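You operate a simulated robot arm through the tools that you are given. There is no shell and no other tool. Be economical: measure what you need, move in short steps, check, and stop when the job is done.

You run a simulated robot arm. Do the job below in one go: nothing can be reset, and whatever is moved stays where it is left.

Task
Put the pot labelled "leak test" from the top of the wooden bench by the bin rack on the top of the repair bench and the pot marked "glue" on the front of the wooden bench. Fetch the square steel weight and set it on the low shelf of the bin rack. Put one of the big glue pots from the wooden work shelf of the tall rack on top of the roll of blue tape there. Take the grey bar with a steel grip that says "29" from the top of the parts cart and leave it on the wooden work shelf of the tall rack. Stack the round grey patch labelled "27" from the top of the grey parts bench on top of the round grey patch marked "26". The order is free. Set down upright: what you pick out, square steel weight, big glue pot.

It is judged by the outcome, as a careful person would: the job done as asked, and still so three seconds after it is handed in. It fails if anything else is knocked over, pushed out of place, dropped, spilled or broken.

Robot
A 7-joint arm with a two-finger parallel gripper on a trunk, on a base that drives. Base frame: it is fixed to the floor where the robot stands at the start and does not move with it; the origin is under the middle of the robot, x ahead of it, y to its left, z up. Units: m, degrees, N and s.
With the tool pointing down near the work surface it reaches from about 0.1 to 0.52 m from the robot's upright axis, wherever it stands. Its first joint turns from -166.0 to 166.0 degrees. Places, roughly: big glue pot [-1.5, 0, 1]; empty pot, green cup, straight glue pot [0.5, 0, 0.75]; front of the wooden bench (29x15 cm) [3, -3.48, 0.8]; grey bar with a steel grip [0.75, -1.75, 0.5]; low shelf of the bin rack [0.6, 1, 0.3]; roll of blue tape (9x9x5 cm) [-1.6, 0.3, 0.9]; round grey patch [9.5, -5.75, 0.75]; square steel weight (6x6x7 cm) [0.5, 1.1, 0.8]; top of the repair bench [1.5, 0.4, 0.8]; wooden work shelf of the tall rack [-1.5, -0.7, 0.9]. Payload 3.4 kg.
The tool frame sits at the grasp point between the pads (the TCP): z along the fingers, y along the line on which they close. The tips reach 0.03 m beyond it. The gripper opens to 0.094 m. The fingers are 0.028 m wide and 0.01 m thick; the gripper's body (0.05 by 0.096 m) begins 0.055 m behind the TCP.
Orientation is that of the tool frame in the base frame, as [roll, pitch, yaw] about the fixed x, y, z axes, in that order (R = Rz(yaw) Ry(pitch) Rx(roll)). With the fingers straight down and closing along the base's y, the tool's x points along the base's -x, its y along +y and its z along -z.

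Tools
- The arm moves only by the tool play_rows. Its argument "plan" is a list of rows, each a list of 3 entries, a list of its own where there are three numbers: the shift along the base's x, y, z in m, then the turn, a rotation vector about the base's x, y, z in degrees, then the opening, from 0 (shut) to 1 (fully open). In form: [[[tx, ty, tz], [rx, ry, rz], gripper], ...]. A call has 1 to 20 rows; each row is the pose to reach, as a shift and turn from the pose commanded when the call began. A row lasts 0.2 s, in which the tool goes at most 0.05 m and 8.6 degrees; a call with a longer step from one row to the next is refused whole, and so is a gripper value outside its range. Where a pose cannot be reached the arm comes as near as it can. A force on the tool above 40 N (or 10 N above the force at the start of the call, whichever is more), or a blocked arm, ends the call early, and 0.2 s more pass. The fingers move at their own pace (about 0.072 m/s each) and stop on an object; they squeeze with about 26 N. The grip force told is the motor's: it shows also when the fingers shut on nothing. Time passes only in rows, and 0.2 s behind the last, so rows that repeat a pose let the fingers close. It gives the time, the measured TCP pose, the force on the tool (base axes), the opening and the grip force at its end, in the units of the frame above (readings bear some noise), with the torque about the TCP (base axes, N m) and any sound that the robot's microphone picked up.
- Cameras (640 x 400 px; columns grow to the right, rows downward): "scene" is now at [0.0278, 0.1467, 1.5986]; the picture's right is [0.00, -1.00, 0.00], its down [-0.81, -0.00, -0.59] and it looks along [0.59, 0.00, -0.81] (base axes); focal length 268 px, centre (320, 200). "wrist" rides on the gripper at [0.076, 0.014, -0.103] in the tool frame; the picture's right is [-0.18, 0.98, 0.00], its down [-0.75, -0.14, -0.64] and it looks along [-0.63, -0.12, 0.77] (tool axes); focal length 243 px, centre (320, 200). There is no depth. A picture from a camera that has moved, and an enlarged one, comes with that camera's place and axes in the base frame and with its lens. The place of the scene camera against the robot may be out by one fixed shift of up to 0.025 m in any direction.
- snapshot(camera): a new picture of that camera. The clock stands still meanwhile.
- slide_trunk(by): slides the trunk up (or, below 0, down) by that many m; the arm and the scene camera ride with it, the base frame stays. It gives what a move gives, with no picture.
- roll_base(legs): drives the robot by 1 to 6 legs, each [ahead, left, turn to the left] in m, m and degrees, along the robot's own axes; the way and the turn of a leg run together, so that a leg with both is an arc; at most 1.5 m and 180 degrees a leg. The arm and the cameras ride along, it lands a little off, and it stops where it bumps. It gives what a move gives.
- aim_head(pan, tilt): turns the head with the scene camera to pan (to the left, within 155 degrees either way) and tilt (down, from -29 to 69), counted from straight ahead of the robot. It gives what a move gives.
- close_up(camera, box): a new picture of the part [left, top, right, bottom] of that camera's present view, enlarged. The clock stands still meanwhile.
- finish_job(): hands the job in; it is judged then, once.

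Go step by step. Nothing tells you exact positions but the pictures and the camera data: compare them with the known pose of the tool, close in by small moves and look again before you grip or let go. The budget is 186 turns and 156 pictures, counting those below and the enlarged ones. Unless the task says otherwise, let go and move clear before handing in.

The tools are called as a command line: name --argument value ..., lists and objects as JSON in quotes. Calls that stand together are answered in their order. play_rows: Moves the arm, as the interface text tells. Its arguments: {"type":"object","properties":{"plan":{"type":"array"}},"required":["plan"]} The other tools are called the same way: slide_trunk (by) slides the trunk up or down; roll_base (legs) drives the base; aim_head (pan, tilt) turns the head that bears the scene camera; snapshot (camera) takes a picture; close_up (camera, box) takes an enlarged picture of a part of a camera's view; finish_job () hands the job in.

At the start:

```text
clock: 0.0
position: [0.3204, 0.2016, 1.1317]
tool_rot: [-179.9, 0.0, 180.0]
ft_force: [-0.2, -0.3, -0.4]
ft_torque: [-0.01, 0.03, -0.01]
opening: 0.0943
gripper_force: 0.0
trunk travel left (down, up): [-0.275, 0.111]
robot x, y, heading: [-0.0034, -0.0017, -0.2]
head pan, tilt: [0.1, 53.9]
```

scene: 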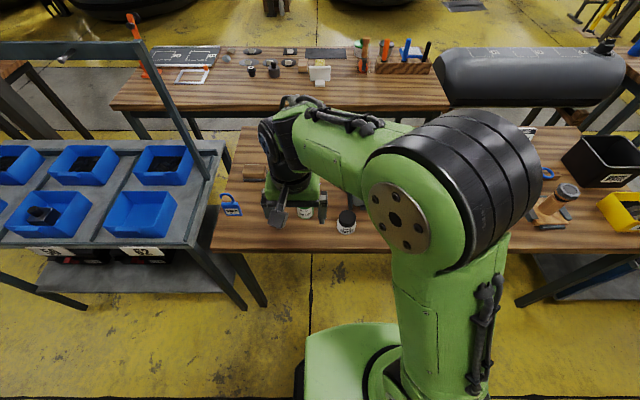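
wrist: 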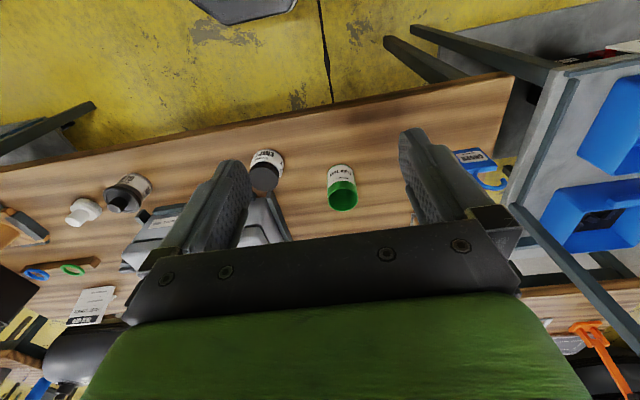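

I see the wooden bench ahead with several pots and the bin rack on the left. I'll look closely at the pots first and get a view to the left.

close_up --camera "wrist" --box '[60, 130, 380, 330]'

close_up --camera "scene" --box '[200, 130, 400, 255]'

aim_head --pan 60 --tilt 45

snapshot --camera "scene"

```text
2.00 times, centred on (220, 230) of wrist
camera zoom: at [0.2441, 0.2159, 1.2352], right [0.18, 0.98, 0.0], down [0.75, -0.14, 0.64], along [0.63, -0.12, -0.77], focal length 485 px, centre (520, 140)
```

zoom: 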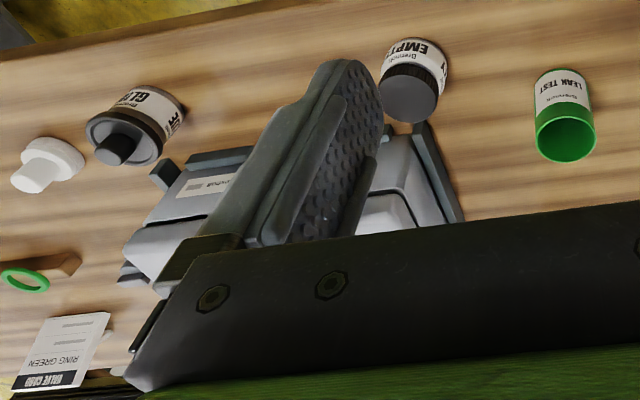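

```text
3.20 times, centred on (300, 192) of scene
camera zoom: at [0.0278, 0.1467, 1.5986], right [0.0, -1.0, 0.0], down [-0.81, 0.0, -0.59], along [0.59, 0.0, -0.81], focal length 859 px, centre (384, 224)
```

zoom: 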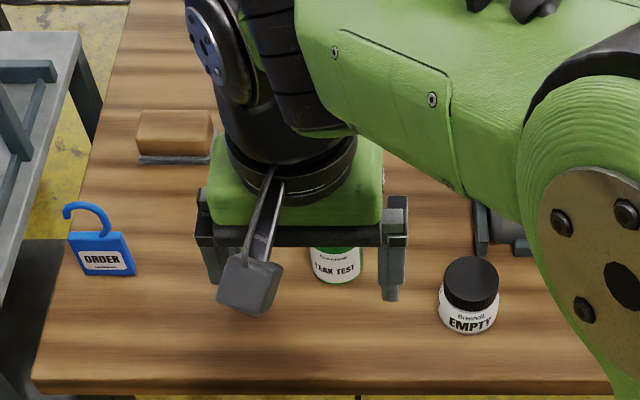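

```text
clock: 1.3
position: [0.3193, 0.2022, 1.1332]
tool_rot: [180.0, 0.0, -179.9]
ft_force: [0.5, -0.2, -0.3]
ft_torque: [-0.01, 0.05, 0.01]
opening: 0.0942
gripper_force: 0.0
trunk travel left (down, up): [-0.275, 0.111]
robot x, y, heading: [-0.0005, -0.0039, 0.1]
head pan, tilt: [60.0, 45.0]
```

```text
151 pictures are left
camera scene: at [-0.0048, 0.217, 1.6106], right [0.87, -0.5, 0.0], down [-0.35, -0.61, -0.71], along [0.35, 0.61, -0.71], focal length 268 px, centre (320, 200)
```

scene: 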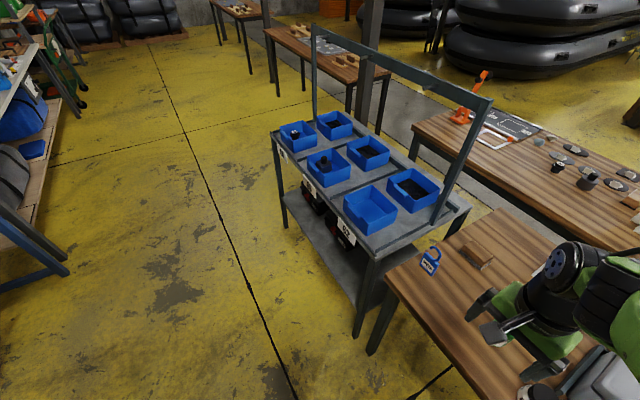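

The bin rack is to the left with blue bins; the weight is probably in one of them. I'll zoom in there and survey the other directions.

close_up --camera "scene" --box '[260, 90, 480, 260]'

close_up --camera "scene" --box '[400, 60, 640, 210]'

aim_head --pan 150 --tilt 30

snapshot --camera "scene"

aim_head --pan -60 --tilt 30

snapshot --camera "scene"

aim_head --pan -140 --tilt 30

snapshot --camera "scene"

aim_head --pan 0 --tilt 25

snapshot --camera "scene"

```text
2.35 times, centred on (370, 175) of scene
camera zoom: at [-0.0048, 0.217, 1.6106], right [0.87, -0.5, 0.0], down [-0.35, -0.61, -0.71], along [0.35, 0.61, -0.71], focal length 632 px, centre (202, 259)
```

zoom: 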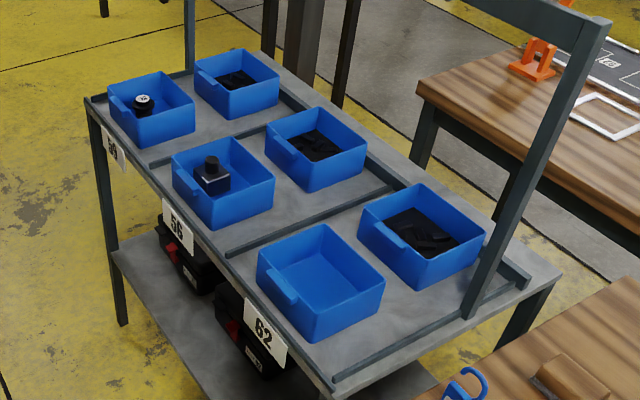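

```text
2.67 times, centred on (520, 135) of scene
camera zoom: at [-0.0048, 0.217, 1.6106], right [0.87, -0.5, 0.0], down [-0.35, -0.61, -0.71], along [0.35, 0.61, -0.71], focal length 716 px, centre (-213, 373)
```

zoom: 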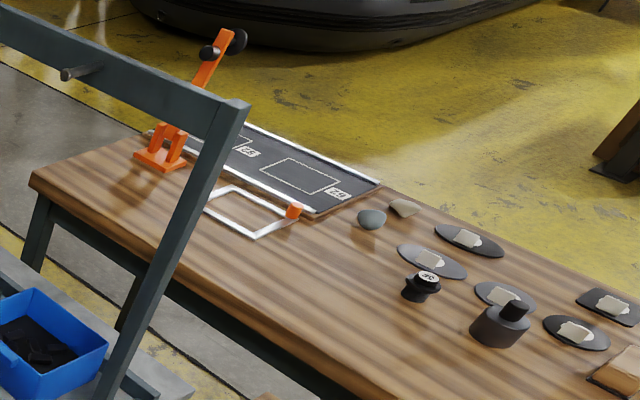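

```text
clock: 3.0
position: [0.3192, 0.2018, 1.1327]
tool_rot: [-180.0, 0.0, 180.0]
ft_force: [0.8, 0.6, 0.2]
ft_torque: [0.0, 0.03, -0.03]
opening: 0.094
gripper_force: 0.0
trunk travel left (down, up): [-0.275, 0.111]
robot x, y, heading: [-0.0017, -0.0021, -0.3]
head pan, tilt: [150.0, 30.0]
```

```text
148 pictures are left
camera scene: at [-0.1238, 0.1919, 1.6332], right [0.5, 0.87, 0.0], down [0.43, -0.25, -0.87], along [-0.75, 0.43, -0.5], focal length 268 px, centre (320, 200)
```

scene: 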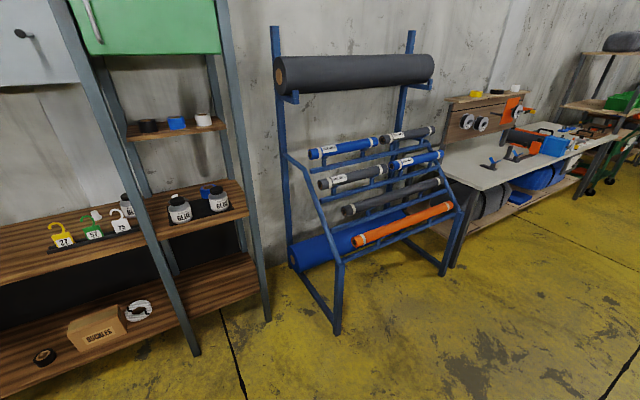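

```text
clock: 6.0
position: [0.3197, 0.2012, 1.1328]
tool_rot: [180.0, 0.0, 179.9]
ft_force: [0.3, 0.9, 0.0]
ft_torque: [-0.02, -0.01, 0.0]
opening: 0.0939
gripper_force: 0.2
trunk travel left (down, up): [-0.275, 0.111]
robot x, y, heading: [-0.0016, 0.0029, 0.1]
head pan, tilt: [-60.0, 30.0]
```

```text
147 pictures are left
camera scene: at [-0.0002, 0.0683, 1.6333], right [-0.87, -0.5, 0.0], down [-0.25, 0.43, -0.87], along [0.43, -0.75, -0.5], focal length 268 px, centre (320, 200)
```

scene: 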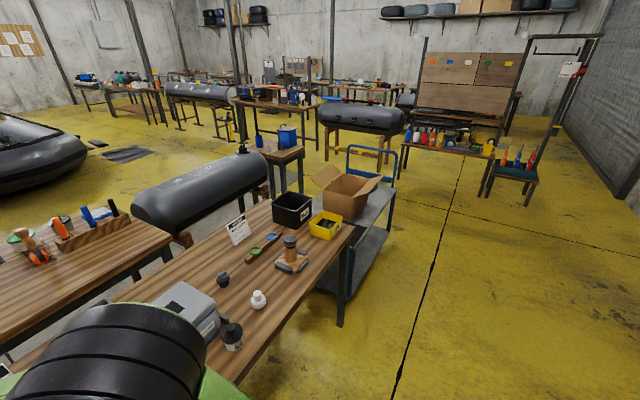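

```text
clock: 7.5
position: [0.32, 0.2014, 1.1319]
tool_rot: [-179.9, 0.1, 180.0]
ft_force: [-0.6, 0.3, -0.7]
ft_torque: [-0.01, 0.01, 0.0]
opening: 0.0941
gripper_force: 0.0
trunk travel left (down, up): [-0.275, 0.111]
robot x, y, heading: [0.0018, -0.0007, 0.1]
head pan, tilt: [-140.0, 30.0]
```

```text
146 pictures are left
camera scene: at [-0.1147, 0.0884, 1.6333], right [-0.64, 0.77, 0.0], down [0.38, 0.32, -0.87], along [-0.66, -0.56, -0.5], focal length 268 px, centre (320, 200)
```

scene: 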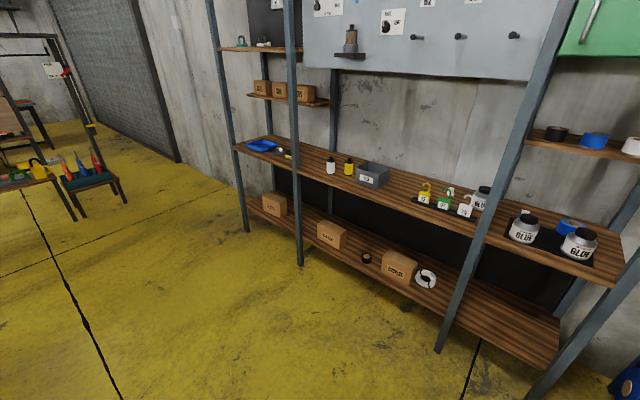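

```text
clock: 9.8
position: [0.3197, 0.2018, 1.1319]
tool_rot: [-180.0, 0.1, -180.0]
ft_force: [-0.1, 0.1, 0.1]
ft_torque: [0.0, -0.04, 0.0]
opening: 0.094
gripper_force: 0.0
trunk travel left (down, up): [-0.275, 0.111]
robot x, y, heading: [0.0017, 0.0013, 0.1]
head pan, tilt: [0.0, 25.0]
```

```text
145 pictures are left
camera scene: at [0.0467, 0.1466, 1.6412], right [0.0, -1.0, 0.0], down [-0.42, 0.0, -0.91], along [0.91, 0.0, -0.42], focal length 268 px, centre (320, 200)
```

scene: 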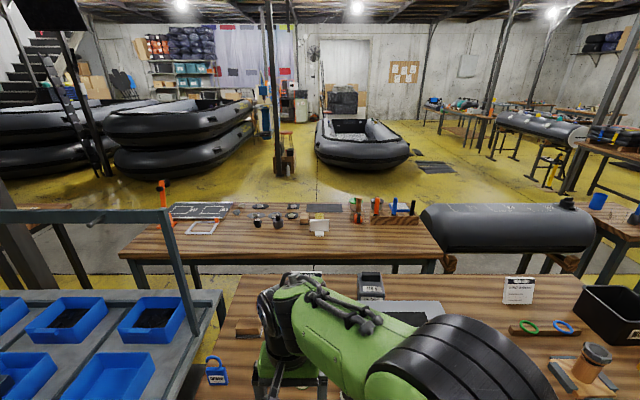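

The square weight sits in the middle front bin (about [0.52, 1.10]). I'll drive left to stand in front of the rack and look with the wrist camera.

roll_base --legs '[[0, 0.95, 0], [0.06, 0, 0]]'

aim_head --pan 0 --tilt 60

snapshot --camera "scene"

snapshot --camera "wrist"

```text
clock: 15.3
position: [0.3921, 1.1579, 1.1321]
tool_rot: [-180.0, -0.1, 179.2]
ft_force: [-0.1, 0.1, -0.2]
ft_torque: [-0.03, 0.04, 0.03]
opening: 0.0938
gripper_force: 0.1
trunk travel left (down, up): [-0.275, 0.111]
robot x, y, heading: [0.0679, 0.96, -1.0]
head pan, tilt: [0.0, 25.0]
```

```text
clock: 16.4
position: [0.3908, 1.1568, 1.1316]
tool_rot: [179.9, 0.0, 179.1]
ft_force: [-0.5, -0.3, 0.3]
ft_torque: [-0.03, 0.0, 0.02]
opening: 0.0939
gripper_force: 0.1
trunk travel left (down, up): [-0.275, 0.111]
robot x, y, heading: [0.0671, 0.9624, -1.0]
head pan, tilt: [0.0, 60.0]
```

```text
144 pictures are left
camera scene: at [0.0921, 1.1081, 1.5912], right [-0.02, -1.0, 0.0], down [-0.87, 0.01, -0.5], along [0.5, -0.01, -0.87], focal length 268 px, centre (320, 200)
```

scene: 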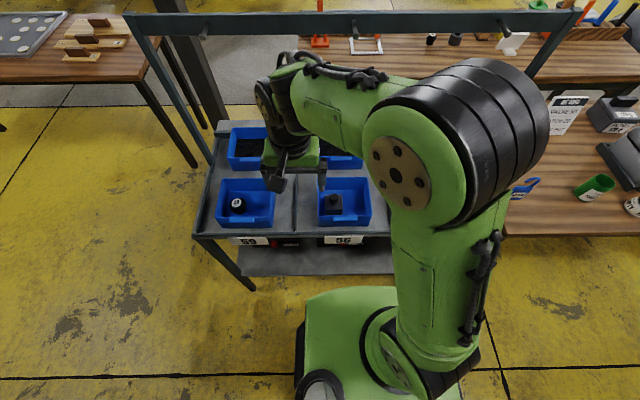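

```text
143 pictures are left
camera wrist: at [0.3159, 1.1736, 1.2351], right [0.2, 0.98, 0.0], down [0.75, -0.15, 0.64], along [0.63, -0.13, -0.77], focal length 243 px, centre (320, 200)
```

wrist: 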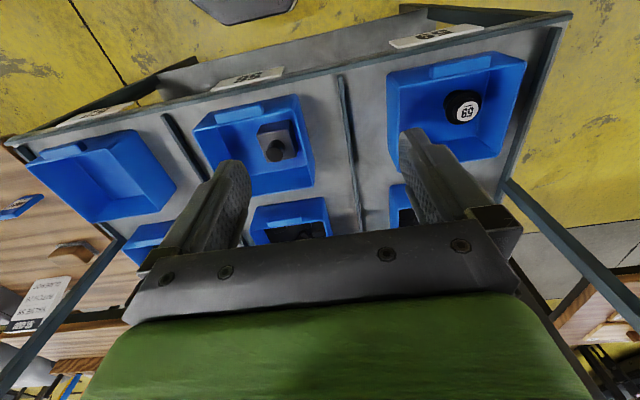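

The weight's knob appears near [0.52, 1.045]. I'll move above it and look again.

play_rows --plan '[[[0.022, -0.022, -0.026], [0, 0, 0], 1], [[0.044, -0.044, -0.052], [0, 0, 0], 1], [[0.066, -0.066, -0.078], [0, 0, 0], 1], [[0.088, -0.088, -0.104], [0, 0, 0], 1], [[0.11, -0.112, -0.13], [0, 0, 0], 1], [[0.11, -0.112, -0.13], [0, 0, 0], 1]]'

snapshot --camera "wrist"

snapshot --camera "scene"

```text
clock: 17.8
position: [0.4993, 1.0458, 1.0026]
tool_rot: [180.0, 0.2, 179.1]
ft_force: [0.5, -0.5, 0.5]
ft_torque: [-0.05, -0.02, -0.02]
opening: 0.0939
gripper_force: 0.0
trunk travel left (down, up): [-0.275, 0.111]
robot x, y, heading: [0.0656, 0.9631, -0.9]
head pan, tilt: [0.0, 60.0]
```

```text
142 pictures are left
camera wrist: at [0.4233, 1.0622, 1.105], right [0.2, 0.98, 0.0], down [0.75, -0.15, 0.64], along [0.63, -0.13, -0.77], focal length 243 px, centre (320, 200)
```

wrist: 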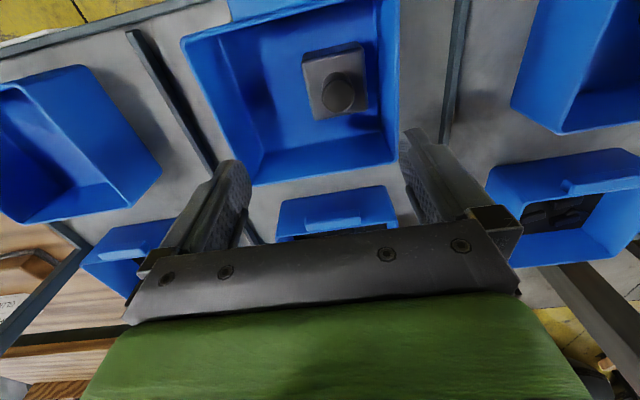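

```text
141 pictures are left
camera scene: at [0.0907, 1.1086, 1.5911], right [-0.02, -1.0, 0.0], down [-0.87, 0.01, -0.5], along [0.5, -0.01, -0.87], focal length 268 px, centre (320, 200)
```

scene: 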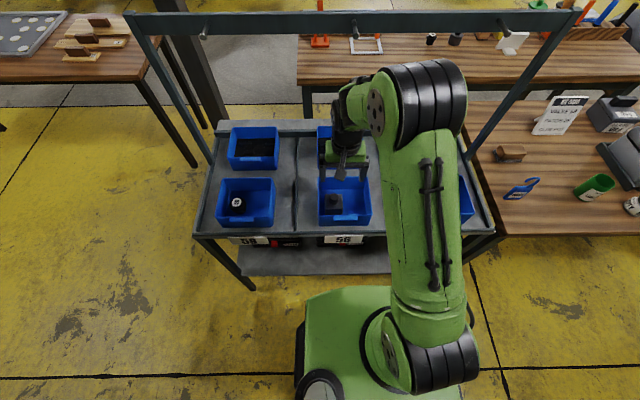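

The knob triangulates to about [0.488, 1.065, 0.885]. For the low shelf I'll want the tool tilted forward with the camera on top, so I'll try flipping the hand 180° about its axis first.

play_rows --plan '[[[-0.02, 0, 0.02], [0, 0, 8.5], 1], [[-0.04, 0, 0.04], [0, 0, 17], 1], [[-0.06, 0, 0.06], [0, 0, 25.5], 1], [[-0.08, 0, 0.08], [0, 0, 34], 1], [[-0.1, 0, 0.1], [0, 0, 42.5], 1], [[-0.1, 0, 0.1], [0, 0, 51], 1], [[-0.1, 0, 0.1], [0, 0, 59.5], 1], [[-0.1, 0, 0.1], [0, 0, 68], 1], [[-0.1, 0, 0.1], [0, 0, 76.5], 1], [[-0.1, 0, 0.1], [0, 0, 85], 1], [[-0.1, 0, 0.1], [0, 0, 93.5], 1], [[-0.1, 0, 0.1], [0, 0, 102], 1], [[-0.1, 0, 0.1], [0, 0, 110.5], 1], [[-0.1, 0, 0.1], [0, 0, 119], 1], [[-0.1, 0, 0.1], [0, 0, 127.5], 1], [[-0.1, 0, 0.1], [0, 0, 136], 1], [[-0.1, 0, 0.1], [0, 0, 144.5], 1], [[-0.1, 0, 0.1], [0, 0, 153], 1], [[-0.1, 0, 0.1], [0, 0, 161.5], 1], [[-0.1, 0, 0.1], [0, 0, 170], 1]]'

snapshot --camera "scene"

```text
clock: 21.9
position: [0.3998, 1.0453, 1.1025]
tool_rot: [-180.0, 0.1, -10.8]
ft_force: [0.3, -0.8, -0.1]
ft_torque: [0.0, 0.0, 0.0]
opening: 0.0941
gripper_force: 0.0
trunk travel left (down, up): [-0.275, 0.111]
robot x, y, heading: [0.0692, 0.9597, -0.8]
head pan, tilt: [0.0, 60.0]
```

```text
140 pictures are left
camera scene: at [0.0918, 1.1081, 1.5912], right [-0.02, -1.0, 0.0], down [-0.87, 0.01, -0.5], along [0.5, -0.01, -0.87], focal length 268 px, centre (320, 200)
```

scene: 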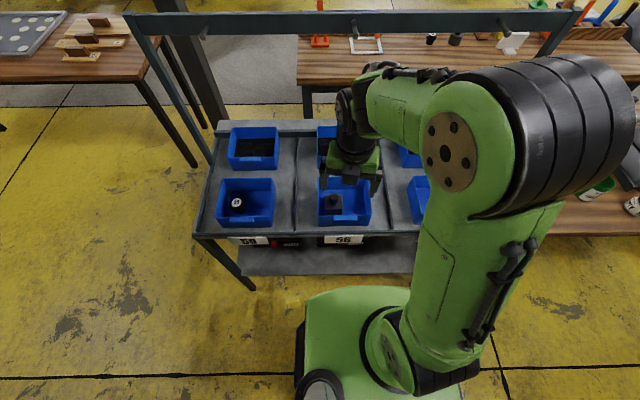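

The flip works. Now I'll square the yaw, tilt the tool forward 45° and look.

play_rows --plan '[[[-0.02, 0.01, 0], [0, 0, 5.4], 1], [[-0.04, 0.02, 0], [0, 0, 10.8], 1]]'

play_rows --plan '[[[0, 0, 0], [0, -8, 0], 1], [[0, 0, 0], [0, -16, 0], 1], [[0, 0, 0], [0, -24, 0], 1], [[0, 0, 0], [0, -32, 0], 1], [[0, 0, 0], [0, -40, 0], 1], [[0, 0, 0], [0, -45, 0], 1]]'

snapshot --camera "wrist"

snapshot --camera "scene"

```text
clock: 22.6
position: [0.3615, 1.0666, 1.1023]
tool_rot: [-179.9, 0.1, 0.0]
ft_force: [-0.6, 0.0, 0.3]
ft_torque: [0.01, 0.03, 0.0]
opening: 0.094
gripper_force: 0.1
trunk travel left (down, up): [-0.275, 0.111]
robot x, y, heading: [0.0695, 0.9611, -0.7]
head pan, tilt: [0.0, 60.0]
```

```text
clock: 23.9
position: [0.3779, 1.0933, 1.1349]
tool_rot: [-179.9, -41.4, -0.4]
ft_force: [0.0, 0.2, 0.4]
ft_torque: [0.01, -0.01, 0.01]
opening: 0.0938
gripper_force: 0.2
out of reach, approached as far as the arm can: row 4, 5, 6
trunk travel left (down, up): [-0.275, 0.111]
robot x, y, heading: [0.0689, 0.9629, -0.9]
head pan, tilt: [0.0, 60.0]
```

```text
139 pictures are left
camera wrist: at [0.3681, 1.0783, 1.2627], right [-0.14, -0.98, -0.13], down [-0.99, 0.14, -0.02], along [0.03, 0.12, -0.99], focal length 243 px, centre (320, 200)
```

wrist: 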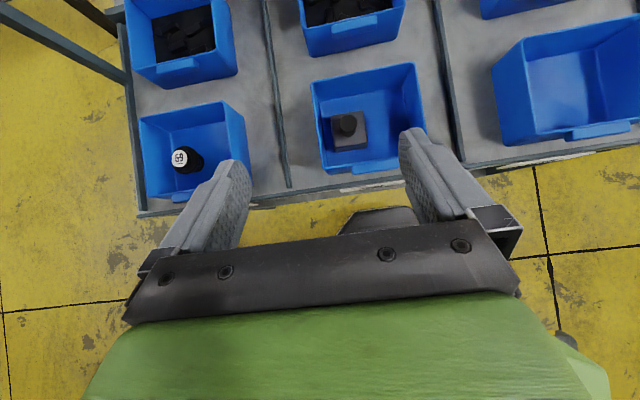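

```text
138 pictures are left
camera scene: at [0.0909, 1.1076, 1.5912], right [-0.02, -1.0, 0.0], down [-0.87, 0.01, -0.5], along [0.5, -0.01, -0.87], focal length 268 px, centre (320, 200)
```

scene: 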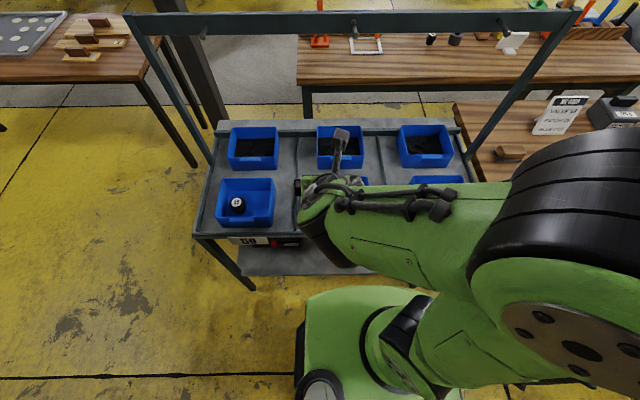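

I have an overhead view: knob at about [0.489, 1.065]. I'll go to a pre-grasp pose behind and above it along the tool axis.

play_rows --plan '[[[0.02, 0, -0.03], [0, 0, 0], 0.65], [[0.03, 0, -0.07], [0, 0, 0], 0.65], [[0.045, 0, -0.1], [0, 0, 0], 0.65], [[0.06, 0, -0.13], [0, 0, 0], 0.65], [[0.06, 0, -0.13], [0, 0, 0], 0.65]]'

snapshot --camera "wrist"

snapshot --camera "scene"

```text
clock: 25.1
position: [0.4399, 1.0921, 1.0022]
tool_rot: [-179.7, -41.3, -0.1]
ft_force: [0.3, -0.4, -0.5]
ft_torque: [-0.02, 0.02, 0.0]
opening: 0.0613
gripper_force: 0.0
out of reach, approached as far as the arm can: row 2
trunk travel left (down, up): [-0.275, 0.111]
robot x, y, heading: [0.0676, 0.9631, -0.7]
head pan, tilt: [0.0, 60.0]
```

```text
137 pictures are left
camera wrist: at [0.4299, 1.0788, 1.1302], right [-0.14, -0.98, -0.12], down [-0.99, 0.14, -0.01], along [0.03, 0.12, -0.99], focal length 243 px, centre (320, 200)
```

wrist: 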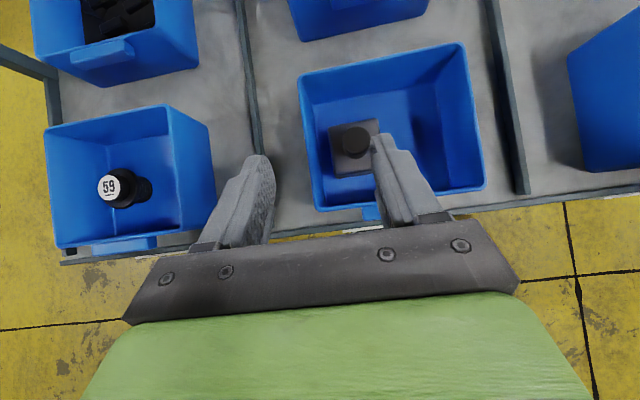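

```text
136 pictures are left
camera scene: at [0.0912, 1.11, 1.591], right [-0.02, -1.0, 0.0], down [-0.87, 0.01, -0.5], along [0.5, -0.01, -0.87], focal length 268 px, centre (320, 200)
```

scene: 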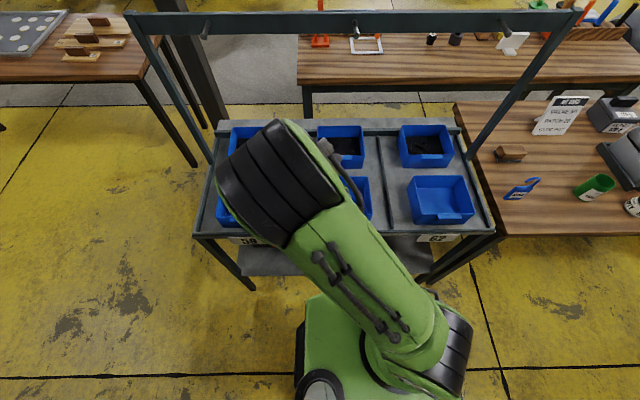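

Knob confirmed at [0.492, 1.065]. I'll shift sideways and descend along it with a half-open gripper.

play_rows --plan '[[[0.01, -0.027, -0.02], [0, 0, 0], 0.5], [[0.03, -0.027, -0.05], [0, 0, 0], 0.5], [[0.042, -0.027, -0.08], [0, 0, 0], 0.5], [[0.042, -0.027, -0.08], [0, 0, 0], 0.5]]'

snapshot --camera "wrist"

```text
clock: 26.1
position: [0.4812, 1.0622, 0.9248]
tool_rot: [-179.7, -41.3, -0.3]
ft_force: [-0.1, 0.2, 0.3]
ft_torque: [-0.01, 0.01, 0.01]
opening: 0.0472
gripper_force: 0.1
trunk travel left (down, up): [-0.275, 0.111]
robot x, y, heading: [0.0669, 0.9603, -1.1]
head pan, tilt: [0.0, 60.0]
```

```text
135 pictures are left
camera wrist: at [0.4708, 1.0487, 1.0529], right [-0.14, -0.98, -0.12], down [-0.99, 0.14, -0.01], along [0.03, 0.12, -0.99], focal length 243 px, centre (320, 200)
```

wrist: 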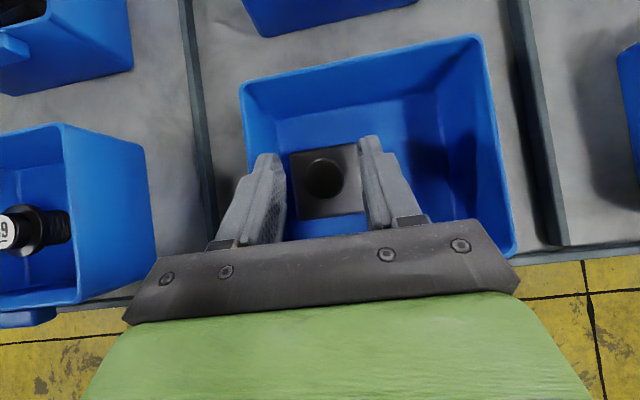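

Well centred. Descend and close on the knob.

play_rows --plan '[[[0.002, 0.002, -0.015], [0, 0, 0], 0.5], [[0.004, 0.002, -0.03], [0, 0, 0], 0.5], [[0.004, 0.002, -0.03], [0, 0, 0], 0.5]]'

snapshot --camera "wrist"

```text
clock: 26.9
position: [0.4856, 1.0653, 0.8975]
tool_rot: [-179.7, -41.9, -0.2]
ft_force: [1.2, 0.5, 34.8]
ft_torque: [-0.47, -0.36, 0.04]
opening: 0.0468
gripper_force: 0.0
trunk travel left (down, up): [-0.275, 0.111]
robot x, y, heading: [0.0677, 0.9599, -0.9]
head pan, tilt: [0.0, 60.0]
```

```text
134 pictures are left
camera wrist: at [0.4745, 1.0508, 1.0259], right [-0.14, -0.98, -0.13], down [-0.99, 0.14, -0.03], along [0.04, 0.12, -0.99], focal length 243 px, centre (320, 200)
```

wrist: 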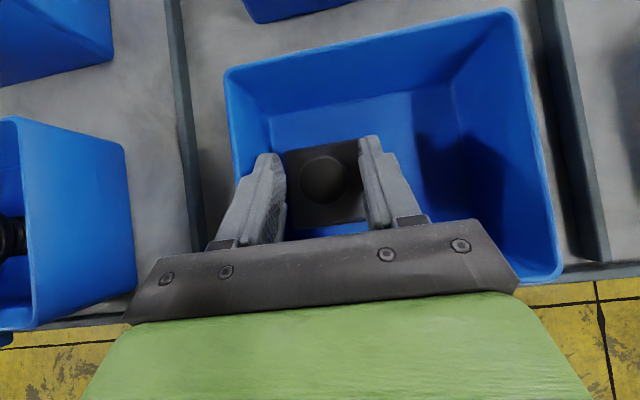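

Fingertips are touching the top of the weight's body. Raise 4 mm and close on the knob.

play_rows --plan '[[[0, 0, 0.005], [0, 0, 0], 0.5], [[0, 0, 0.005], [0, 0, 0], 0.2], [[0, 0, 0.005], [0, 0, 0], 0], [[0, 0, 0.005], [0, 0, 0], 0], [[0, 0, 0.005], [0, 0, 0], 0]]'

play_rows --plan '[[[0, 0, 0.03], [0, 0, 0], 0], [[0, 0, 0.07], [0, 0, 0], 0], [[0, 0, 0.07], [0, 0, 0], 0]]'

snapshot --camera "wrist"

```text
clock: 28.1
position: [0.4829, 1.0647, 0.8995]
tool_rot: [-179.7, -41.1, -0.4]
ft_force: [-3.7, -4.1, 5.6]
ft_torque: [-0.54, 0.29, -0.11]
opening: 0.0275
gripper_force: 26.0
trunk travel left (down, up): [-0.275, 0.111]
robot x, y, heading: [0.071, 0.9661, -0.8]
head pan, tilt: [0.0, 60.0]
```

```text
clock: 28.9
position: [0.4867, 1.0672, 0.9672]
tool_rot: [-179.6, -41.3, -0.2]
ft_force: [0.4, -0.2, 0.5]
ft_torque: [-0.01, -0.02, -0.01]
opening: 0.0
gripper_force: 25.5
trunk travel left (down, up): [-0.275, 0.111]
robot x, y, heading: [0.0691, 0.9641, -0.6]
head pan, tilt: [0.0, 60.0]
```

```text
133 pictures are left
camera wrist: at [0.4769, 1.0535, 1.0951], right [-0.14, -0.98, -0.13], down [-0.99, 0.14, -0.01], along [0.03, 0.12, -0.99], focal length 243 px, centre (320, 200)
```

wrist: 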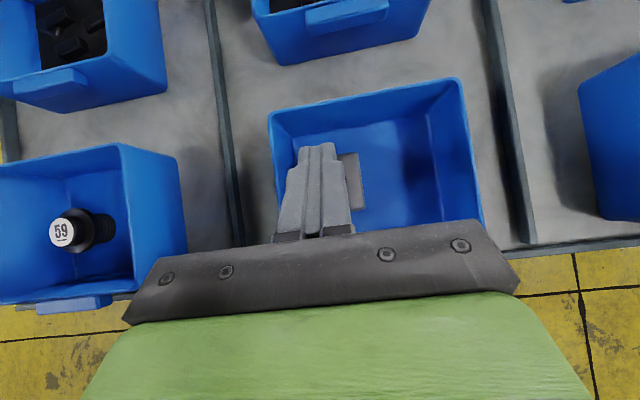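

The knob grip slipped off cleanly without tipping anything. I'll instead grip the 6 cm body with less tilt (about 25°).

play_rows --plan '[[[0, 0, 0.01], [0, 8, 0], 0.4], [[0, 0, 0.01], [0, 16, 0], 0.78], [[0, 0, 0.01], [0, 16, 0], 0.78], [[0, 0, 0.01], [0, 16, 0], 0.78]]'

snapshot --camera "wrist"

```text
clock: 29.9
position: [0.4851, 1.067, 0.9784]
tool_rot: [-179.8, -25.3, -0.2]
ft_force: [1.1, 0.1, 0.1]
ft_torque: [0.01, -0.01, -0.03]
opening: 0.0732
gripper_force: 0.0
trunk travel left (down, up): [-0.275, 0.111]
robot x, y, heading: [0.0701, 0.9618, -0.6]
head pan, tilt: [0.0, 60.0]
```

```text
132 pictures are left
camera wrist: at [0.5115, 1.0527, 1.1034], right [-0.17, -0.98, -0.08], down [-0.96, 0.14, 0.26], along [-0.24, 0.12, -0.96], focal length 243 px, centre (320, 200)
```

wrist: 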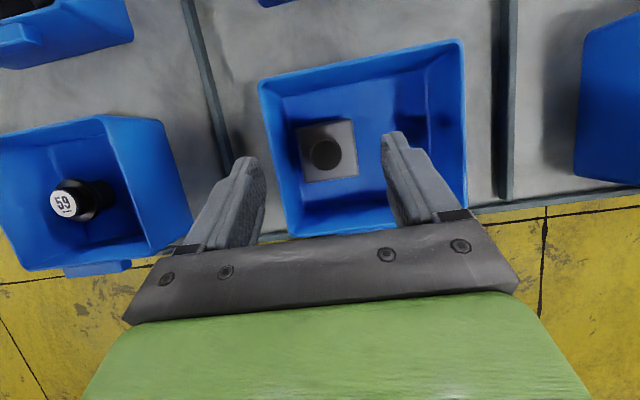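

Weight body centre about [0.498, 1.068], axis-aligned. Descending with fingers straddling the body.

play_rows --plan '[[[0.008, 0.001, -0.04], [0, 0, 0], 0.78], [[0.008, 0.001, -0.07], [0, 0, 0], 0.78], [[0.008, 0.001, -0.09], [0, 0, 0], 0.78], [[0.008, 0.001, -0.105], [0, 0, 0], 0.78], [[0.008, 0.001, -0.105], [0, 0, 0], 0.78]]'

snapshot --camera "wrist"

```text
clock: 30.5
position: [0.4949, 1.07, 0.9256]
tool_rot: [-179.5, -25.9, -0.3]
ft_force: [-7.6, -2.9, 11.0]
ft_torque: [0.37, 0.18, 0.33]
opening: 0.0715
gripper_force: 0.1
trunk travel left (down, up): [-0.275, 0.111]
robot x, y, heading: [0.0664, 0.9606, -0.7]
head pan, tilt: [0.0, 60.0]
stopped in row 2: the force on the tool passed its limit at 75 N (the readings are from after the stop); the commanded pose is now the measured one
```

```text
131 pictures are left
camera wrist: at [0.519, 1.0555, 1.0525], right [-0.17, -0.98, -0.09], down [-0.96, 0.14, 0.25], along [-0.23, 0.13, -0.96], focal length 243 px, centre (320, 200)
```

wrist: 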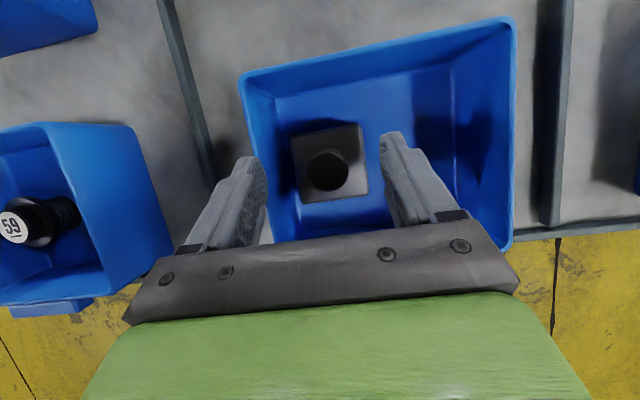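

The left finger touched the bin wall; the weight sits too close to that wall. I'll grip the knob and drag the weight toward the bin's middle first.

play_rows --plan '[[[0, 0, 0.02], [0, 0, 0], 0.78], [[-0.007, -0.002, 0.02], [0, 0, 0], 0.45], [[-0.007, -0.002, 0.02], [0, 0, 0], 0.45], [[-0.007, -0.002, -0.01], [0, 0, 0], 0.45], [[-0.007, -0.002, -0.026], [0, 0, 0], 0.45], [[-0.007, -0.002, -0.026], [0, 0, 0], 0.2], [[-0.007, -0.002, -0.026], [0, 0, 0], 0], [[-0.007, -0.002, -0.026], [0, 0, 0], 0]]'

play_rows --plan '[[[0, -0.005, 0.002], [0, 0, 0], 0], [[0.005, -0.01, 0.002], [0, 0, 0], 0], [[0.01, -0.015, 0.002], [0, 0, 0], 0], [[0.015, -0.02, 0.002], [0, 0, 0], 0], [[0.018, -0.028, 0.002], [0, 0, 0], 0], [[0.018, -0.028, 0.002], [0, 0, 0], 0]]'

snapshot --camera "wrist"

```text
clock: 32.3
position: [0.4889, 1.0687, 0.9013]
tool_rot: [-179.4, -25.8, -0.4]
ft_force: [1.1, -3.1, -0.1]
ft_torque: [-0.53, -0.12, 0.0]
opening: 0.0275
gripper_force: 26.0
trunk travel left (down, up): [-0.275, 0.111]
robot x, y, heading: [0.0696, 0.9604, -0.8]
head pan, tilt: [0.0, 60.0]
```

```text
clock: 33.7
position: [0.5089, 1.0422, 0.9009]
tool_rot: [-179.5, -25.7, -0.3]
ft_force: [-0.1, 0.2, -0.5]
ft_torque: [-0.08, 0.03, -0.06]
opening: 0.0276
gripper_force: 26.0
trunk travel left (down, up): [-0.275, 0.111]
robot x, y, heading: [0.0706, 0.961, -0.9]
head pan, tilt: [0.0, 60.0]
```

```text
130 pictures are left
camera wrist: at [0.5322, 1.0269, 1.0274], right [-0.17, -0.98, -0.09], down [-0.96, 0.14, 0.25], along [-0.24, 0.13, -0.96], focal length 243 px, centre (320, 200)
```

wrist: 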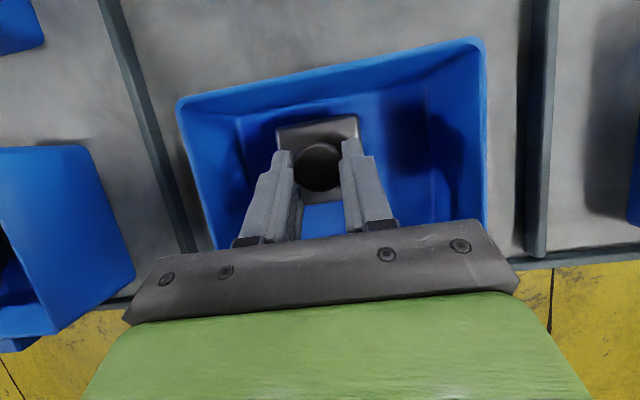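

The weight moved to mid-bin. Now release, rise a bit, and go for the body grip.

play_rows --plan '[[[0, 0, 0], [0, 0, 0], 0.4], [[0, 0, 0], [0, 0, 0], 0.45], [[0, 0, 0.03], [0, 0, 0], 0.45], [[0, 0, 0.06], [0, 0, 0], 0.9], [[0, 0, 0.06], [0, 0, 0], 0.9], [[0, 0, 0.06], [0, 0, 0], 0.9]]'

snapshot --camera "wrist"

```text
clock: 35.1
position: [0.5057, 1.0419, 0.9619]
tool_rot: [-179.4, -25.9, -0.4]
ft_force: [-0.3, 0.2, 0.1]
ft_torque: [0.0, -0.03, -0.02]
opening: 0.0846
gripper_force: 0.0
trunk travel left (down, up): [-0.275, 0.111]
robot x, y, heading: [0.0686, 0.965, -0.9]
head pan, tilt: [0.0, 60.0]
```

```text
129 pictures are left
camera wrist: at [0.5313, 1.026, 1.0874], right [-0.17, -0.98, -0.09], down [-0.96, 0.14, 0.25], along [-0.23, 0.13, -0.96], focal length 243 px, centre (320, 200)
```

wrist: 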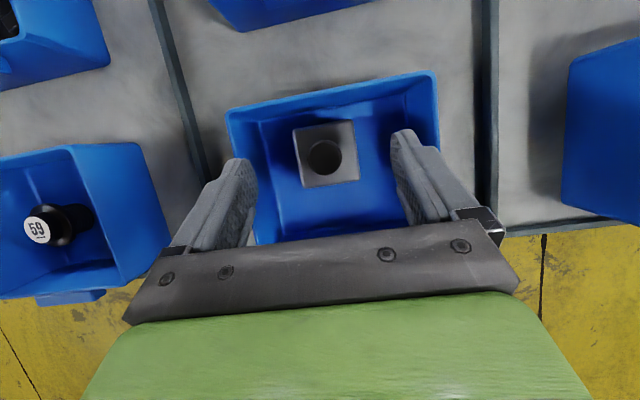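

Weight now at [0.52, 1.043] with room on both sides. Descending to straddle the body.

play_rows --plan '[[[0.007, 0.001, -0.03], [0, 0, 0], 0.85], [[0.007, 0.001, -0.06], [0, 0, 0], 0.85], [[0.007, 0.001, -0.085], [0, 0, 0], 0.85], [[0.007, 0.001, -0.103], [0, 0, 0], 0.85], [[0.007, 0.001, -0.103], [0, 0, 0], 0.85]]'

snapshot --camera "wrist"

```text
clock: 36.3
position: [0.5149, 1.0437, 0.8597]
tool_rot: [-179.4, -25.9, -0.2]
ft_force: [-0.5, 0.7, 3.3]
ft_torque: [-0.13, 0.0, -0.07]
opening: 0.0799
gripper_force: 0.1
trunk travel left (down, up): [-0.275, 0.111]
robot x, y, heading: [0.0691, 0.961, -0.8]
head pan, tilt: [0.0, 60.0]
```

```text
128 pictures are left
camera wrist: at [0.5394, 1.0281, 0.9843], right [-0.17, -0.98, -0.09], down [-0.96, 0.14, 0.25], along [-0.23, 0.13, -0.96], focal length 243 px, centre (320, 200)
```

wrist: 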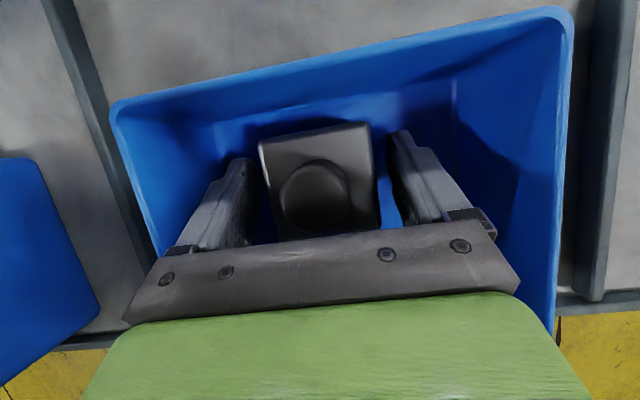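

Fingers straddle the body. Close, then lift.

play_rows --plan '[[[0, 0, 0.002], [0, 0, 0], 0.6], [[0, 0, 0.002], [0, 0, 0], 0.4], [[0, 0, 0.002], [0, 0, 0], 0.3], [[0, 0, 0.002], [0, 0, 0], 0.3], [[0, 0, 0.03], [0, 0, 0], 0.3], [[0, 0, 0.06], [0, 0, 0], 0.3], [[0, 0, 0.1], [0, 0, 0], 0.3], [[0, 0, 0.14], [0, 0, 0], 0.3], [[0, 0, 0.14], [0, 0, 0], 0.3]]'

snapshot --camera "wrist"

```text
clock: 38.3
position: [0.5135, 1.0427, 0.9982]
tool_rot: [-179.5, -25.7, -0.2]
ft_force: [-0.2, 0.6, -10.5]
ft_torque: [-0.02, 0.02, 0.01]
opening: 0.0604
gripper_force: 26.0
trunk travel left (down, up): [-0.275, 0.111]
robot x, y, heading: [0.0698, 0.9623, -0.9]
head pan, tilt: [0.0, 60.0]
```

```text
127 pictures are left
camera wrist: at [0.5389, 1.0285, 1.125], right [-0.17, -0.98, -0.09], down [-0.96, 0.14, 0.25], along [-0.24, 0.13, -0.96], focal length 243 px, centre (320, 200)
```

wrist: 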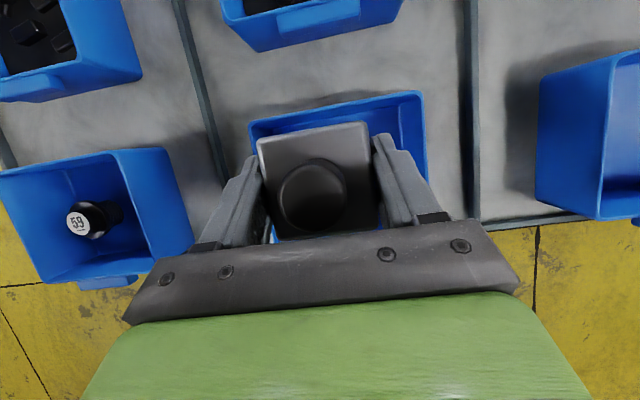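

Holding the weight (about 1.07 kg). Back off from the rack, lower the trunk, and look at the low shelf.

roll_base --legs '[[-0.55, 0, 0]]'

slide_trunk --by -0.27

aim_head --pan 0 --tilt 38

snapshot --camera "scene"

snapshot --camera "wrist"

```text
clock: 41.5
position: [-0.0427, 1.0525, 1.0006]
tool_rot: [-179.4, -25.7, -0.6]
ft_force: [-0.3, -0.2, -10.0]
ft_torque: [0.02, 0.01, -0.03]
opening: 0.0605
gripper_force: 26.0
trunk travel left (down, up): [-0.275, 0.111]
robot x, y, heading: [-0.4881, 0.9713, -1.1]
head pan, tilt: [0.0, 60.0]
```

```text
clock: 44.2
position: [-0.0425, 1.0523, 0.7305]
tool_rot: [-179.3, -25.7, -0.7]
ft_force: [-0.1, 0.0, -10.3]
ft_torque: [0.04, 0.04, 0.0]
opening: 0.0605
gripper_force: 26.2
trunk travel left (down, up): [-0.005, 0.381]
robot x, y, heading: [-0.4897, 0.9722, -1.2]
head pan, tilt: [0.0, 60.0]
```

```text
clock: 45.1
position: [-0.0435, 1.0512, 0.7302]
tool_rot: [-179.4, -25.7, -0.7]
ft_force: [0.3, -0.4, -10.5]
ft_torque: [0.0, -0.02, -0.02]
opening: 0.0604
gripper_force: 26.1
trunk travel left (down, up): [-0.005, 0.381]
robot x, y, heading: [-0.4899, 0.9739, -1.1]
head pan, tilt: [0.0, 38.0]
```

```text
126 pictures are left
camera scene: at [-0.4434, 1.1182, 1.3516], right [-0.02, -1.0, 0.0], down [-0.62, 0.01, -0.79], along [0.79, -0.02, -0.62], focal length 268 px, centre (320, 200)
```

scene: 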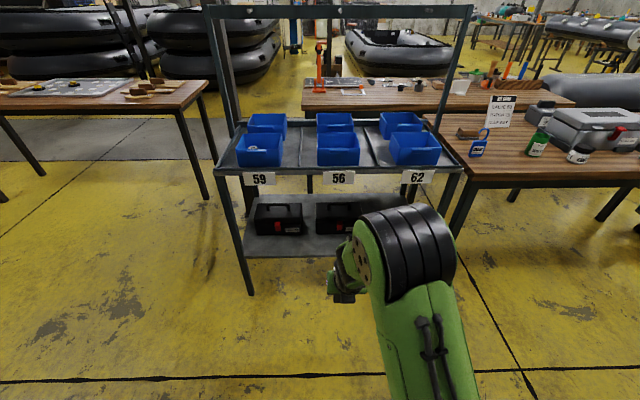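

```text
125 pictures are left
camera wrist: at [-0.0181, 1.0364, 0.8558], right [-0.17, -0.98, -0.09], down [-0.96, 0.14, 0.25], along [-0.23, 0.13, -0.96], focal length 243 px, centre (320, 200)
```

wrist: 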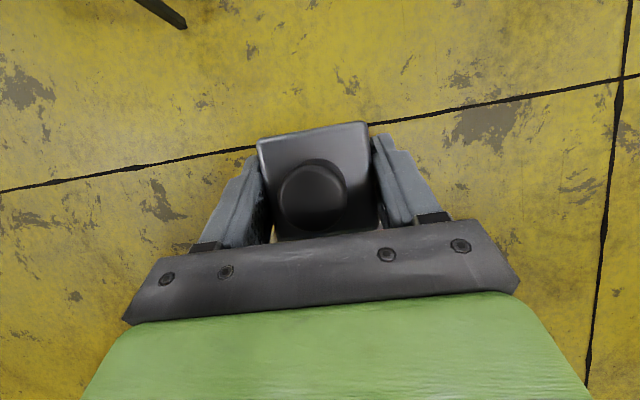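

The low shelf has a free strip (x≈0.43–0.59) in front of the toolboxes. I'll lower the weight to shelf-approach height here in the open.

play_rows --plan '[[[0, 0, -0.045], [0, 0, 0], 0.3], [[0, 0, -0.09], [0, 0, 0], 0.3], [[0, 0, -0.135], [0, 0, 0], 0.3], [[0, 0, -0.18], [0, 0, 0], 0.3], [[0, 0, -0.225], [0, 0, 0], 0.3], [[0, 0, -0.27], [0, 0, 0], 0.3], [[0, 0, -0.3], [0, 0, 0], 0.3], [[0, 0, -0.31], [0, 0, 0], 0.3], [[0, 0, -0.31], [0, 0, 0], 0.3]]'

snapshot --camera "scene"

```text
clock: 47.1
position: [-0.0443, 1.0528, 0.4194]
tool_rot: [-179.5, -25.8, -0.6]
ft_force: [-0.4, -0.5, -10.8]
ft_torque: [-0.03, 0.01, -0.01]
opening: 0.0604
gripper_force: 25.6
trunk travel left (down, up): [-0.005, 0.381]
robot x, y, heading: [-0.4904, 0.9752, -1.1]
head pan, tilt: [0.0, 38.0]
```

```text
124 pictures are left
camera scene: at [-0.4434, 1.1182, 1.3517], right [-0.02, -1.0, 0.0], down [-0.62, 0.01, -0.79], along [0.79, -0.02, -0.62], focal length 268 px, centre (320, 200)
```

scene: 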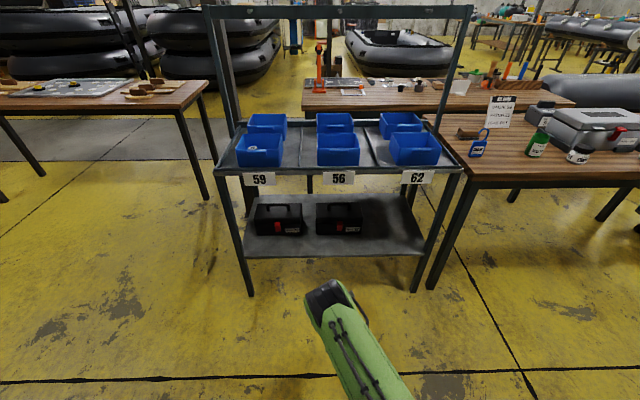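

Reachable, and the shelf's right half is empty. Shift right 0.24 m and move partly forward, then check.

roll_base --legs '[[0, -0.24, 1], [0.36, 0, 0]]'

snapshot --camera "scene"

snapshot --camera "wrist"

```text
clock: 50.8
position: [0.3103, 0.8152, 0.4197]
tool_rot: [-179.4, -25.7, 0.2]
ft_force: [0.5, 0.3, -9.7]
ft_torque: [0.04, 0.04, -0.03]
opening: 0.0604
gripper_force: 25.8
trunk travel left (down, up): [-0.005, 0.381]
robot x, y, heading: [-0.1327, 0.7273, -0.4]
head pan, tilt: [0.0, 38.0]
```

```text
123 pictures are left
camera scene: at [-0.0897, 0.8749, 1.3517], right [-0.01, -1.0, 0.0], down [-0.62, 0.0, -0.79], along [0.79, -0.01, -0.62], focal length 268 px, centre (320, 200)
```

scene: 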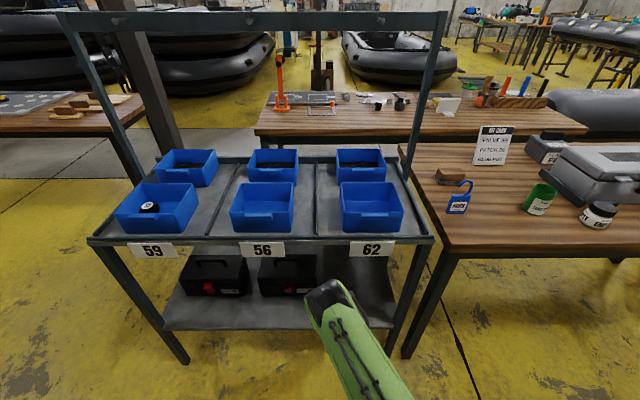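

```text
122 pictures are left
camera wrist: at [0.3356, 0.7992, 0.5452], right [-0.16, -0.98, -0.09], down [-0.96, 0.13, 0.25], along [-0.24, 0.13, -0.96], focal length 243 px, centre (320, 200)
```

wrist: 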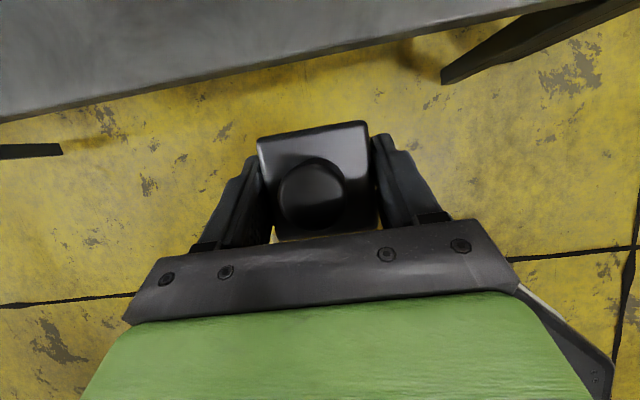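

Clear so far. Move forward 0.19 m so the weight is over the shelf.

roll_base --legs '[[0.195, 0, 0]]'

snapshot --camera "wrist"

snapshot --camera "scene"

```text
clock: 52.3
position: [0.4689, 0.8111, 0.4156]
tool_rot: [-179.6, -24.6, 0.5]
ft_force: [0.3, -0.1, -9.8]
ft_torque: [0.01, 0.01, 0.0]
opening: 0.0603
gripper_force: 26.4
trunk travel left (down, up): [-0.005, 0.381]
robot x, y, heading: [0.0397, 0.7269, -0.5]
head pan, tilt: [0.0, 38.0]
stopped in leg 1: the robot was blocked; the commanded pose is now the measured one
```

```text
121 pictures are left
camera wrist: at [0.4964, 0.7973, 0.5409], right [-0.16, -0.98, -0.08], down [-0.95, 0.13, 0.27], along [-0.25, 0.12, -0.96], focal length 243 px, centre (320, 200)
```

wrist: 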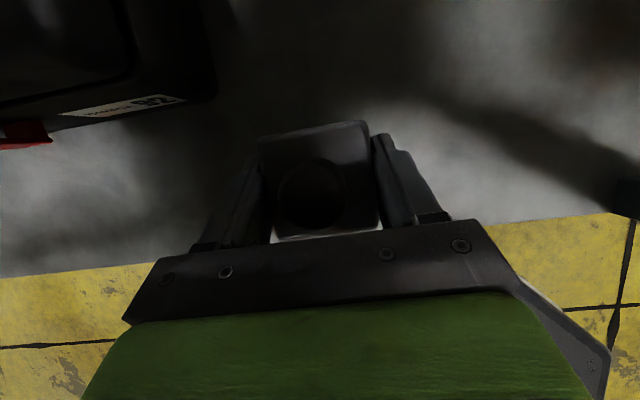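

```text
120 pictures are left
camera scene: at [0.0738, 0.8712, 1.3521], right [-0.01, -1.0, 0.0], down [-0.61, 0.01, -0.79], along [0.79, -0.01, -0.61], focal length 268 px, centre (320, 200)
```

scene: 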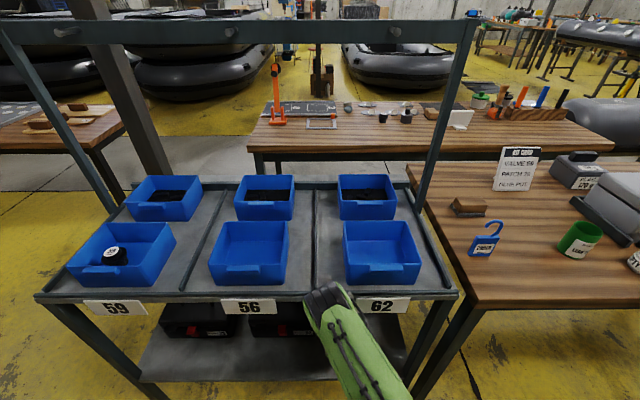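

The elbow met the rack's top front edge, but the weight is already over the shelf (edge near x≈0.39). Back off 2 cm and lower it here.

roll_base --legs '[[-0.02, 0, 0]]'

play_rows --plan '[[[0, 0, -0.01], [0, 0, 0], 0.3], [[0, 0, -0.02], [0, 0, 0], 0.3], [[0, 0, -0.03], [0, 0, 0], 0.3]]'

close_up --camera "scene" --box '[200, 200, 480, 400]'

```text
clock: 53.1
position: [0.452, 0.8121, 0.4128]
tool_rot: [-179.5, -24.5, 0.5]
ft_force: [-0.1, -1.1, -9.9]
ft_torque: [0.0, 0.03, -0.02]
opening: 0.0604
gripper_force: 25.7
trunk travel left (down, up): [-0.005, 0.381]
robot x, y, heading: [0.0165, 0.7266, -0.6]
head pan, tilt: [0.0, 38.0]
```

```text
clock: 53.9
position: [0.4522, 0.8125, 0.3831]
tool_rot: [-179.6, -24.4, 0.6]
ft_force: [-0.3, 1.2, -9.7]
ft_torque: [0.05, 0.08, 0.02]
opening: 0.0606
gripper_force: 25.7
trunk travel left (down, up): [-0.005, 0.381]
robot x, y, heading: [0.0182, 0.726, -0.6]
head pan, tilt: [0.0, 38.0]
```

```text
2.00 times, centred on (340, 300) of scene
camera zoom: at [0.062, 0.8732, 1.3517], right [-0.01, -1.0, 0.0], down [-0.62, 0.01, -0.79], along [0.79, -0.01, -0.62], focal length 537 px, centre (280, 0)
```

zoom: 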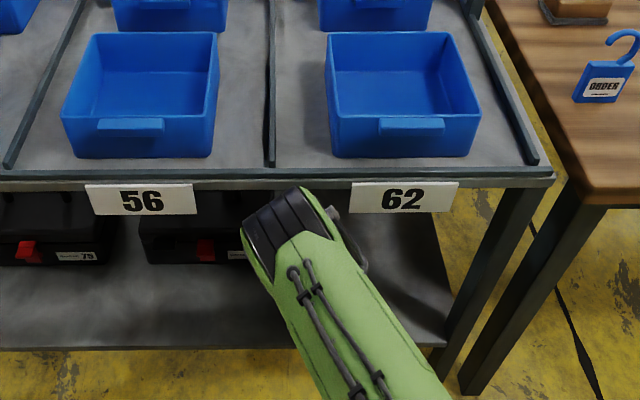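

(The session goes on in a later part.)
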